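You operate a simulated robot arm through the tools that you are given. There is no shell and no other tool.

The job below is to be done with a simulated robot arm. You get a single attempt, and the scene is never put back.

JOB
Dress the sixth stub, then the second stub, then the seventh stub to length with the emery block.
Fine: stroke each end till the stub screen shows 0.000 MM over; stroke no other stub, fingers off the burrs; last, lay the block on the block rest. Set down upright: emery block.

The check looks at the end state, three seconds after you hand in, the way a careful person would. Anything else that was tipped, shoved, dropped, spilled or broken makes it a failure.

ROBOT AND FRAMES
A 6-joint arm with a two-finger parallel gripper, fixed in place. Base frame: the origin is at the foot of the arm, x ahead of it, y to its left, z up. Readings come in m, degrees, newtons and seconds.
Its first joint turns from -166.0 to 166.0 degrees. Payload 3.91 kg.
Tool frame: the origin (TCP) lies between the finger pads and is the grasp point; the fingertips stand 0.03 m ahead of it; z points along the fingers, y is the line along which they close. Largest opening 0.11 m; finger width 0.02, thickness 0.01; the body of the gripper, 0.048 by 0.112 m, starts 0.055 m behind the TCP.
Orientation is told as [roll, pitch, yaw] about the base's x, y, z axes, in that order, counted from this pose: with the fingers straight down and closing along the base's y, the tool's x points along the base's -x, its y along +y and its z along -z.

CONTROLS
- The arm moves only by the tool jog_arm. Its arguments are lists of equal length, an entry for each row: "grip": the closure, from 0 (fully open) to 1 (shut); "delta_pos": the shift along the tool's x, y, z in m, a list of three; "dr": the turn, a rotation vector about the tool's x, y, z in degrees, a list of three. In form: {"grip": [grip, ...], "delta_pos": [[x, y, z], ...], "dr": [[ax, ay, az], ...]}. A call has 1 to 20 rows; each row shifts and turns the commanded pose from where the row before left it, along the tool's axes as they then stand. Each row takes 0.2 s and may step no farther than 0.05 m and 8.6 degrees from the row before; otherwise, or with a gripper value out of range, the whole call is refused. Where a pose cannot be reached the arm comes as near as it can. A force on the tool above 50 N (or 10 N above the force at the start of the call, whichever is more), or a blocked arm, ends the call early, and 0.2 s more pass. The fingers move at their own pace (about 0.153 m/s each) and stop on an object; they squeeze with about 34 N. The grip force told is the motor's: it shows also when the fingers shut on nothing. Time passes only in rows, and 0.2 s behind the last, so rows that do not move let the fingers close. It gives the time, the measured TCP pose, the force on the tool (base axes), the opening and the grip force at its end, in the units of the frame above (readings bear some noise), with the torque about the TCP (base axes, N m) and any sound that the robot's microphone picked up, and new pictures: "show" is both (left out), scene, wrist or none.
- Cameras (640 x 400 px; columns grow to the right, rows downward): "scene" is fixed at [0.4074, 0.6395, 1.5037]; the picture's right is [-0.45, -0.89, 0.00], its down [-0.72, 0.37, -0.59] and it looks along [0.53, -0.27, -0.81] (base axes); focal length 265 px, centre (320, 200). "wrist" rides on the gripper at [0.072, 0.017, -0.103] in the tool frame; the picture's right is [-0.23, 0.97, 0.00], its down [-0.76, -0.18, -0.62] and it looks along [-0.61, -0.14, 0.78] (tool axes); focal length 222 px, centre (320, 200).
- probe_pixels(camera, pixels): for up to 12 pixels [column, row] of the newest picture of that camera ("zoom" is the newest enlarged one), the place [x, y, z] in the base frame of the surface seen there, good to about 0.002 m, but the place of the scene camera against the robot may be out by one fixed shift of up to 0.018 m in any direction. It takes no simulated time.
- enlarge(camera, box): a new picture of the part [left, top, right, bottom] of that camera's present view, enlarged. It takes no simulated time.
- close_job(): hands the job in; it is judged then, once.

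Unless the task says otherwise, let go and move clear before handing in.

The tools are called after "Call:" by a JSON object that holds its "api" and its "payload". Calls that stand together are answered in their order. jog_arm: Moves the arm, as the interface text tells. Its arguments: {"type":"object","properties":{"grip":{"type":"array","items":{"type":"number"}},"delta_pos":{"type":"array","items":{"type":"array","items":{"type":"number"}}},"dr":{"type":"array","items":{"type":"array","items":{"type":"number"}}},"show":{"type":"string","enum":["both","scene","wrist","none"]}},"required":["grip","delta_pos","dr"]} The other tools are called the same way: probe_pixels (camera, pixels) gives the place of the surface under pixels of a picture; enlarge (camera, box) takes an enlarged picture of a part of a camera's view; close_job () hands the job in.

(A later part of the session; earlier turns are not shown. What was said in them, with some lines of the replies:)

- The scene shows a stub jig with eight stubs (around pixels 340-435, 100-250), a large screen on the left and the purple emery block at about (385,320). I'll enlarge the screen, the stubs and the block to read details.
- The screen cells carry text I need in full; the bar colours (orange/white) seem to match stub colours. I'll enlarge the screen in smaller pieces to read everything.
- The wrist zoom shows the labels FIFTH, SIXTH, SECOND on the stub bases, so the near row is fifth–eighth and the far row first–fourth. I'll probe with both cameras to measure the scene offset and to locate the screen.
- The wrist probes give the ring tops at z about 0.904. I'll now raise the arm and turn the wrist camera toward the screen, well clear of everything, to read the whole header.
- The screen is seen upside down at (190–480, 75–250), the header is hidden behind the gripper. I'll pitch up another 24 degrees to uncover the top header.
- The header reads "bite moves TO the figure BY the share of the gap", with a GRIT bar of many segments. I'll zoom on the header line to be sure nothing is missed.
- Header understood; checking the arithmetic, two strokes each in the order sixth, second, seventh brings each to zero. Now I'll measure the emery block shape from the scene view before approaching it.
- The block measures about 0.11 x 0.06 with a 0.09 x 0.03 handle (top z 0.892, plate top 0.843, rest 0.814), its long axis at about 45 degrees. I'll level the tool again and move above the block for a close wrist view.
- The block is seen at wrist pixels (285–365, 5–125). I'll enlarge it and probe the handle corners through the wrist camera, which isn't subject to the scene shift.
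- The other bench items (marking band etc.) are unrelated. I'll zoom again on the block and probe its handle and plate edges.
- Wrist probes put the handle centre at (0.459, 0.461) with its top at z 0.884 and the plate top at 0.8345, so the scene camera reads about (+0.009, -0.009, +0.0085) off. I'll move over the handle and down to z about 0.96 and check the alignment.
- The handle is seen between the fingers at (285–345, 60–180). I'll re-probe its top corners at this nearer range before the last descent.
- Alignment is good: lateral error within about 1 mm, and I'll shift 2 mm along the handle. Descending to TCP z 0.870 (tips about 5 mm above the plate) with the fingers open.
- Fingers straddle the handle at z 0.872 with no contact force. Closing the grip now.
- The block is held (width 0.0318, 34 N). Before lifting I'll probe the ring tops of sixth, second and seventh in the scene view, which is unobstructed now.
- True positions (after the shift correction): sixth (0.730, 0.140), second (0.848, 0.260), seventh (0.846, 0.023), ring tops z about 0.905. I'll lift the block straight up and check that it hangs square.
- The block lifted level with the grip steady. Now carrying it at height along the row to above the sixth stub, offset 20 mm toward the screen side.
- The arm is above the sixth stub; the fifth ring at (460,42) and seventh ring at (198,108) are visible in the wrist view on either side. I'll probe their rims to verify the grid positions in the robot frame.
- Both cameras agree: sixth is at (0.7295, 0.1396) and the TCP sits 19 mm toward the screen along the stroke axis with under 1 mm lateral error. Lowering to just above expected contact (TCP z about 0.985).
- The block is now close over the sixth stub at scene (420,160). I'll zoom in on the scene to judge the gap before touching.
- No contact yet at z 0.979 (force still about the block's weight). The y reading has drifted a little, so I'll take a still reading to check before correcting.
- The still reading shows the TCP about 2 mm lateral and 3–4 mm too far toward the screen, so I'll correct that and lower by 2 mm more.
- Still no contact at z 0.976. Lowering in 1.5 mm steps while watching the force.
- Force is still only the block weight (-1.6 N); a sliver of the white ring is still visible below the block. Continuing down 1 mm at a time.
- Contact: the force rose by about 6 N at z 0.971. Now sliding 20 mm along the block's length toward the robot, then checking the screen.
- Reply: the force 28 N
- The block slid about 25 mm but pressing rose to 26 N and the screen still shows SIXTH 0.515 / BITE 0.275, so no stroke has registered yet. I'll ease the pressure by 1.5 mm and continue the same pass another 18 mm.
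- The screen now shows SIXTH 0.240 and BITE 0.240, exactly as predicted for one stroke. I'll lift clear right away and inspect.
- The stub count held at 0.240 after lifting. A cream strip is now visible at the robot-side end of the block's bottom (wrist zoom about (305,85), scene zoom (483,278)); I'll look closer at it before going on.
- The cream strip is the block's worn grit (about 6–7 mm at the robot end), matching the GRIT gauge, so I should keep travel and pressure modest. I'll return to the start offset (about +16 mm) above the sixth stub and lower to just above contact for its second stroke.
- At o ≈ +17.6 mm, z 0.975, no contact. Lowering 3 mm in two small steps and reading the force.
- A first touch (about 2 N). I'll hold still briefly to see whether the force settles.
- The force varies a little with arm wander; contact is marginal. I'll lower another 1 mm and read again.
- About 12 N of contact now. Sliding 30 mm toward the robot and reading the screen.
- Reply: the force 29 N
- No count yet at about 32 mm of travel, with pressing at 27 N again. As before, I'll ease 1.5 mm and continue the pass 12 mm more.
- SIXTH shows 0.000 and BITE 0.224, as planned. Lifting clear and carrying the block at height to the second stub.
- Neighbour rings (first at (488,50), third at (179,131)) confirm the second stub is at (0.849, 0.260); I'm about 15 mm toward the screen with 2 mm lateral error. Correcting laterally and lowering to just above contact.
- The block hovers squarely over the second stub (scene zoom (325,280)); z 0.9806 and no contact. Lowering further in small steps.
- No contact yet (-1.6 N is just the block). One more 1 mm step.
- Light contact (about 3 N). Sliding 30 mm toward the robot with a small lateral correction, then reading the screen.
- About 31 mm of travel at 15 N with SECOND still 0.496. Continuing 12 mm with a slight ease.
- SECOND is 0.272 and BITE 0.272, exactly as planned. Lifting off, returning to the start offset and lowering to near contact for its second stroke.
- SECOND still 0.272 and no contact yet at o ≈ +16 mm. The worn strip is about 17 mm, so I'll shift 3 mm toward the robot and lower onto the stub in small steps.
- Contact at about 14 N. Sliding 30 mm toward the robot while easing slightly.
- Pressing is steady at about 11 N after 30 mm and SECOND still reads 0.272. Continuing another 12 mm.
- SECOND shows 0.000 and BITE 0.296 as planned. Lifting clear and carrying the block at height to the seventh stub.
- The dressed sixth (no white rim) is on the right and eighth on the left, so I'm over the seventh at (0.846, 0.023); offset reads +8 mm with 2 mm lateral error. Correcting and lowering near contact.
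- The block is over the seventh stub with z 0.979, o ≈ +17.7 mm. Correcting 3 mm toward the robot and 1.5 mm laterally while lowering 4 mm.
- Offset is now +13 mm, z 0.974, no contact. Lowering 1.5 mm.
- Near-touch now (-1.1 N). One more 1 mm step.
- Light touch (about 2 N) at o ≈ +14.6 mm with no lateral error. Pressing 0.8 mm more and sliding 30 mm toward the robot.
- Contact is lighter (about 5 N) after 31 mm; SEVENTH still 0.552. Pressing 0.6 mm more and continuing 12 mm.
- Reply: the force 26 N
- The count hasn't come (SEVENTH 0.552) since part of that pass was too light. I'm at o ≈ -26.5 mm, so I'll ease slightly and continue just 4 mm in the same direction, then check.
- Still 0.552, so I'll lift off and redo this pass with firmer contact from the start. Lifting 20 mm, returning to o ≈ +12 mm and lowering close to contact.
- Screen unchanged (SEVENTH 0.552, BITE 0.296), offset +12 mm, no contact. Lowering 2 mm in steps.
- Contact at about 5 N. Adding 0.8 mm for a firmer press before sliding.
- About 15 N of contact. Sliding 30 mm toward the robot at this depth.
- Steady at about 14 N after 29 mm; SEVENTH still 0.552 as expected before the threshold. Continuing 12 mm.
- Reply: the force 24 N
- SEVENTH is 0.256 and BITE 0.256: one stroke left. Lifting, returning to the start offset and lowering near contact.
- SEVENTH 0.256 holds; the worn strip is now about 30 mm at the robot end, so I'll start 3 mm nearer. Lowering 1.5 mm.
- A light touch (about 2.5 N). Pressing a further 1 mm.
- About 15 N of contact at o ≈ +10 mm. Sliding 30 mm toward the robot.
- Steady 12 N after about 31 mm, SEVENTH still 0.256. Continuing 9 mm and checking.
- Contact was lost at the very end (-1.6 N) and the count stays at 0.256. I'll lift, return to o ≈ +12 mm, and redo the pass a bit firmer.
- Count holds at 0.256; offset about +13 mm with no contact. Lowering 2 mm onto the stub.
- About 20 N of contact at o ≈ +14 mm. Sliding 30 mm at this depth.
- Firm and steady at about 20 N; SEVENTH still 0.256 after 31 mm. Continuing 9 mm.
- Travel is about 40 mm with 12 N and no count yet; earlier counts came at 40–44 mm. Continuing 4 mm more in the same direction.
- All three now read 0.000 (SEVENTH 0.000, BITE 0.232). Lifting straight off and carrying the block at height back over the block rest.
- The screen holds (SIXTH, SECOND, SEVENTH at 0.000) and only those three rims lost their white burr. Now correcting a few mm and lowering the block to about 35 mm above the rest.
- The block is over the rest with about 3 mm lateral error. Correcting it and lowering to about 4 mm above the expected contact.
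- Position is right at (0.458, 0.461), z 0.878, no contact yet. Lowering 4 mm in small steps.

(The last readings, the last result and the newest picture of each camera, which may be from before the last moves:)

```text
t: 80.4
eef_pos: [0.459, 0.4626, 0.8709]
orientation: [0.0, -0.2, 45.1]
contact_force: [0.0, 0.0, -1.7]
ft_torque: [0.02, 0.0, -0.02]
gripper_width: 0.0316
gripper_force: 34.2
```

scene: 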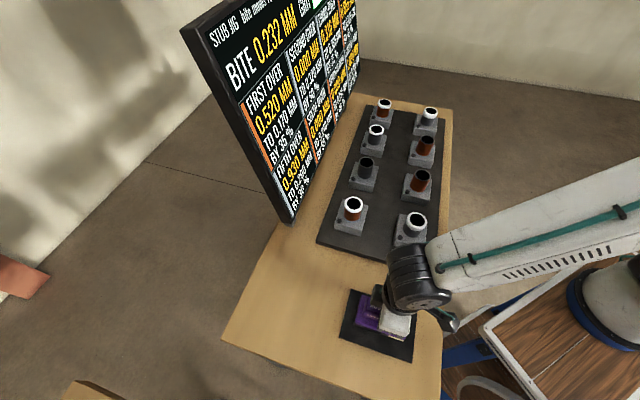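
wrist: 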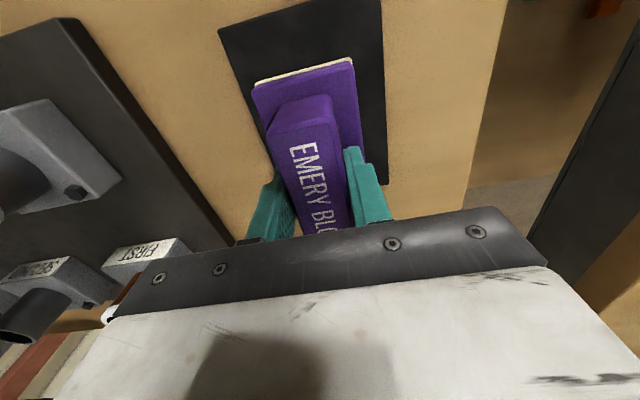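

Still no contact at z 0.871 (the block slid up slightly in the grip during pressing). Another 1.5 mm.

Call:
{"api": "jog_arm", "payload": {"grip": [1, 1, 1], "delta_pos": [[0, 0, 0.001], [0, 0, 0.0005], [0, 0, 0]], "dr": [[0, 0, 0], [0, 0, 0], [0, 0, 0]], "show": "both"}}

Call:
{"api": "enlarge", "payload": {"camera": "scene", "box": [330, 270, 430, 370]}}

```text
t: 81.2
eef_pos: [0.4593, 0.4607, 0.8705]
orientation: [0.0, -0.2, 45.1]
contact_force: [-4.2, -1.5, 2.4]
ft_torque: [-0.21, 0.51, 0.03]
gripper_width: 0.0315
gripper_force: 33.7
```

scene: 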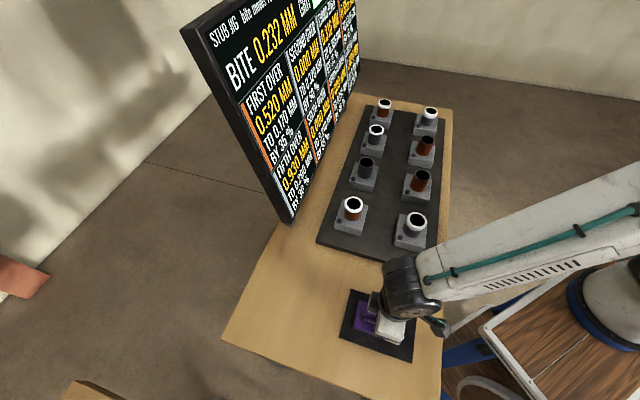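
wrist: 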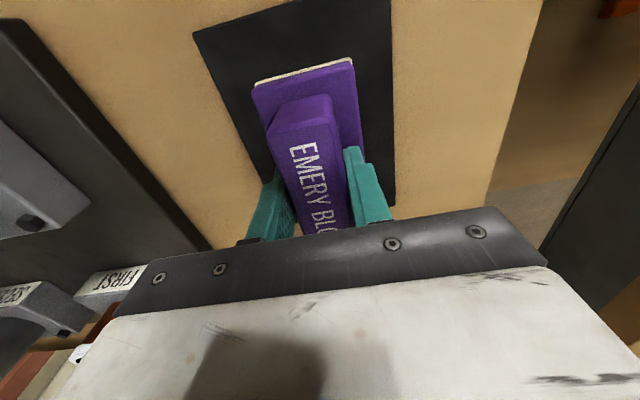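

```text
4.00 times, centred on (380, 320) of scene
```

zoom: 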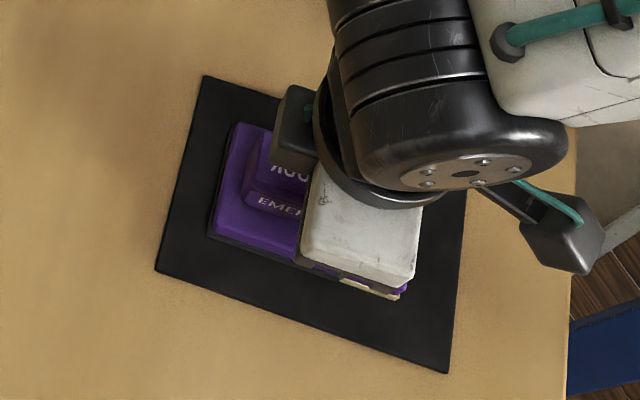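

The block has touched the rest (about 4 N, robot-side end first, so a slight tilt). I'll lower 1 mm more to seat it flat.

Call:
{"api": "jog_arm", "payload": {"grip": [1, 1], "delta_pos": [[0, 0, 0.001], [0, 0, 0]], "dr": [[0, 0, 0], [0, 0, 0]], "show": "none"}}

```text
t: 81.8
eef_pos: [0.4602, 0.461, 0.8713]
orientation: [-0.1, -0.2, 45.1]
contact_force: [2.0, -2.6, 16.4]
ft_torque: [-0.74, 0.65, 0.11]
gripper_width: 0.0317
gripper_force: 33.5
```

Seated with about 18 N. I'll ease up slightly, then open the fingers gradually.

Call:
{"api": "jog_arm", "payload": {"grip": [1, 0.68, 0.6, 0.4, 0.2, 0], "delta_pos": [[0, 0, -0.0008], [0, 0, 0], [0, 0, 0], [0, 0, 0], [0, 0, 0], [0, 0, 0]], "dr": [[0, 0, 0], [0, 0, 0], [0, 0, 0], [0, 0, 0], [0, 0, 0], [0, 0, 0]], "show": "both"}}

```text
t: 83.2
eef_pos: [0.4592, 0.4622, 0.8696]
orientation: [0.1, -0.1, 45.2]
contact_force: [0.2, -0.3, 0.3]
ft_torque: [0.0, -0.01, -0.01]
gripper_width: 0.11
gripper_force: 0.0
```

scene: 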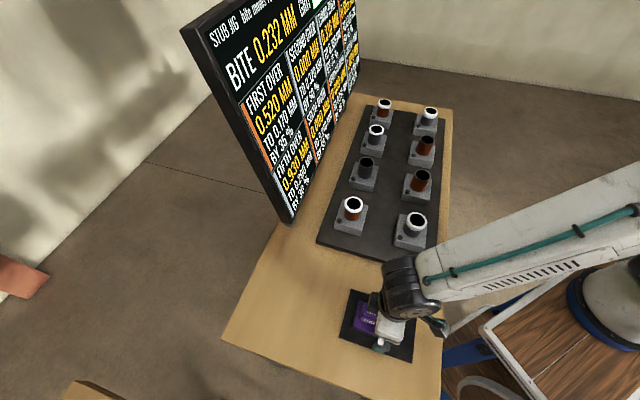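
wrist: 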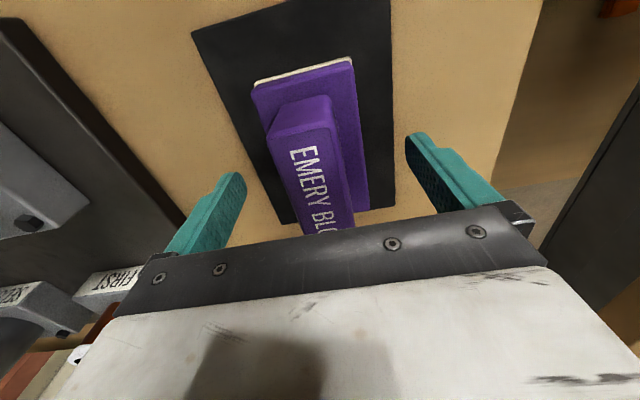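

The fingers are fully open with no force and the block sits on the rest. Rising straight up to clear it.

Call:
{"api": "jog_arm", "payload": {"grip": [0, 0, 0, 0, 0, 0, 0, 0], "delta_pos": [[0, 0, -0.015], [0, 0, -0.03], [0, 0, -0.04], [0, 0, -0.045], [0, 0, -0.045], [0, 0, -0.045], [0, 0, -0.045], [0, 0, 0]], "dr": [[0, 0, 0], [0, 0, 0], [0, 0, 0], [0, 0, 0], [0, 0, 0], [0, 0, 0], [0, 0, 0], [0, 0, 0]], "show": "both"}}

Call:
{"api": "enlarge", "payload": {"camera": "scene", "box": [330, 270, 430, 370]}}

Call:
{"api": "enlarge", "payload": {"camera": "scene", "box": [260, 20, 370, 180]}}

Call:
{"api": "enlarge", "payload": {"camera": "scene", "box": [310, 80, 460, 280]}}

```text
t: 85.0
eef_pos: [0.4605, 0.4601, 1.1319]
orientation: [0.0, -0.1, 45.1]
contact_force: [-0.3, 0.5, 0.0]
ft_torque: [-0.03, 0.04, -0.02]
gripper_width: 0.1101
gripper_force: 0.0
```

scene: 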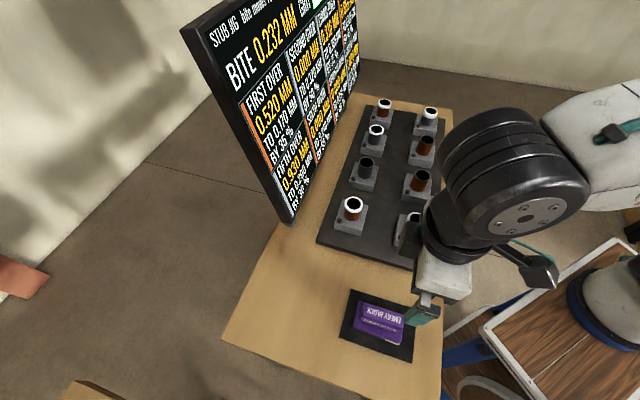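
wrist: 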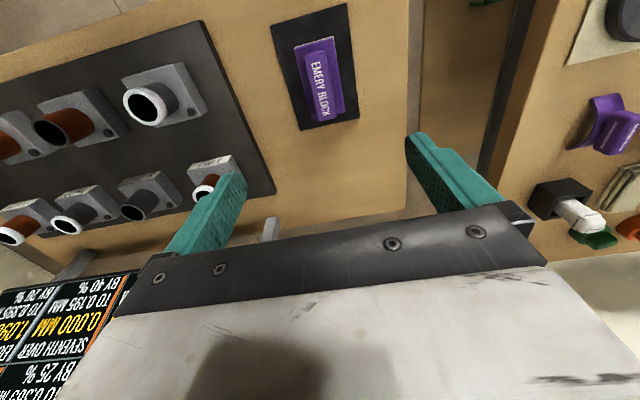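

```text
4.00 times, centred on (380, 320) of scene
```

zoom: 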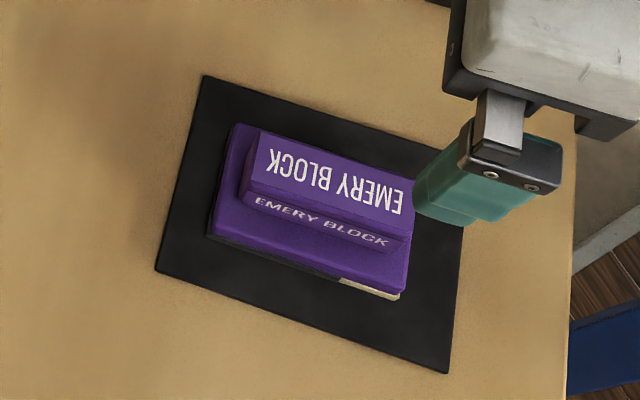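

```text
2.50 times, centred on (315, 100) of scene
```

zoom: 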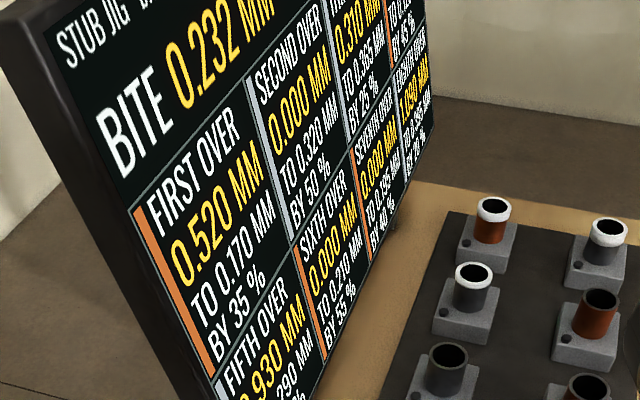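

```text
2.00 times, centred on (385, 180) of scene
```

zoom: 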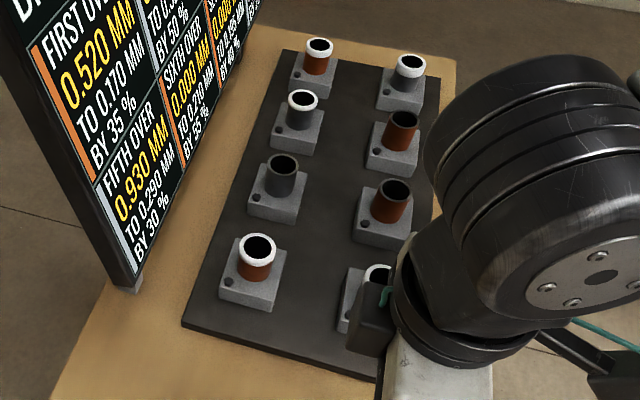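

The block lies upright and flat within the rest (scene zoom (310,210)). SIXTH, SECOND and SEVENTH read 0.000, and FIRST 0.520, THIRD 0.310, FIFTH 0.930 and EIGHTH 1.090 are unchanged. The gripper is open and well clear, so I'm handing in.

Call:
{"api": "close_job", "payload": {}}

```text
The job is handed in.
```

The job is handed in. The sixth, second and seventh stubs all read 0.000 MM over on the screen, dressed in that order with two strokes each.

- **Other stubs:** I stroked no other stub. First, third, fifth and eighth still read 0.520, 0.310, 0.930 and 1.090 MM. The fourth's reading wasn't fully in view at the end, but its white burr is still on.
- **Seventh stub:** this took four passes, because two of them had too light a contact to count. The screen only registered the two strokes needed.
- **Burrs:** the fingers only ever held the block's handle and never came near the stub ends.
- **Emery block:** it is sitting upright and flat on the block rest, with the grit at one end worn down from the strokes. The gripper is open and clear of it.
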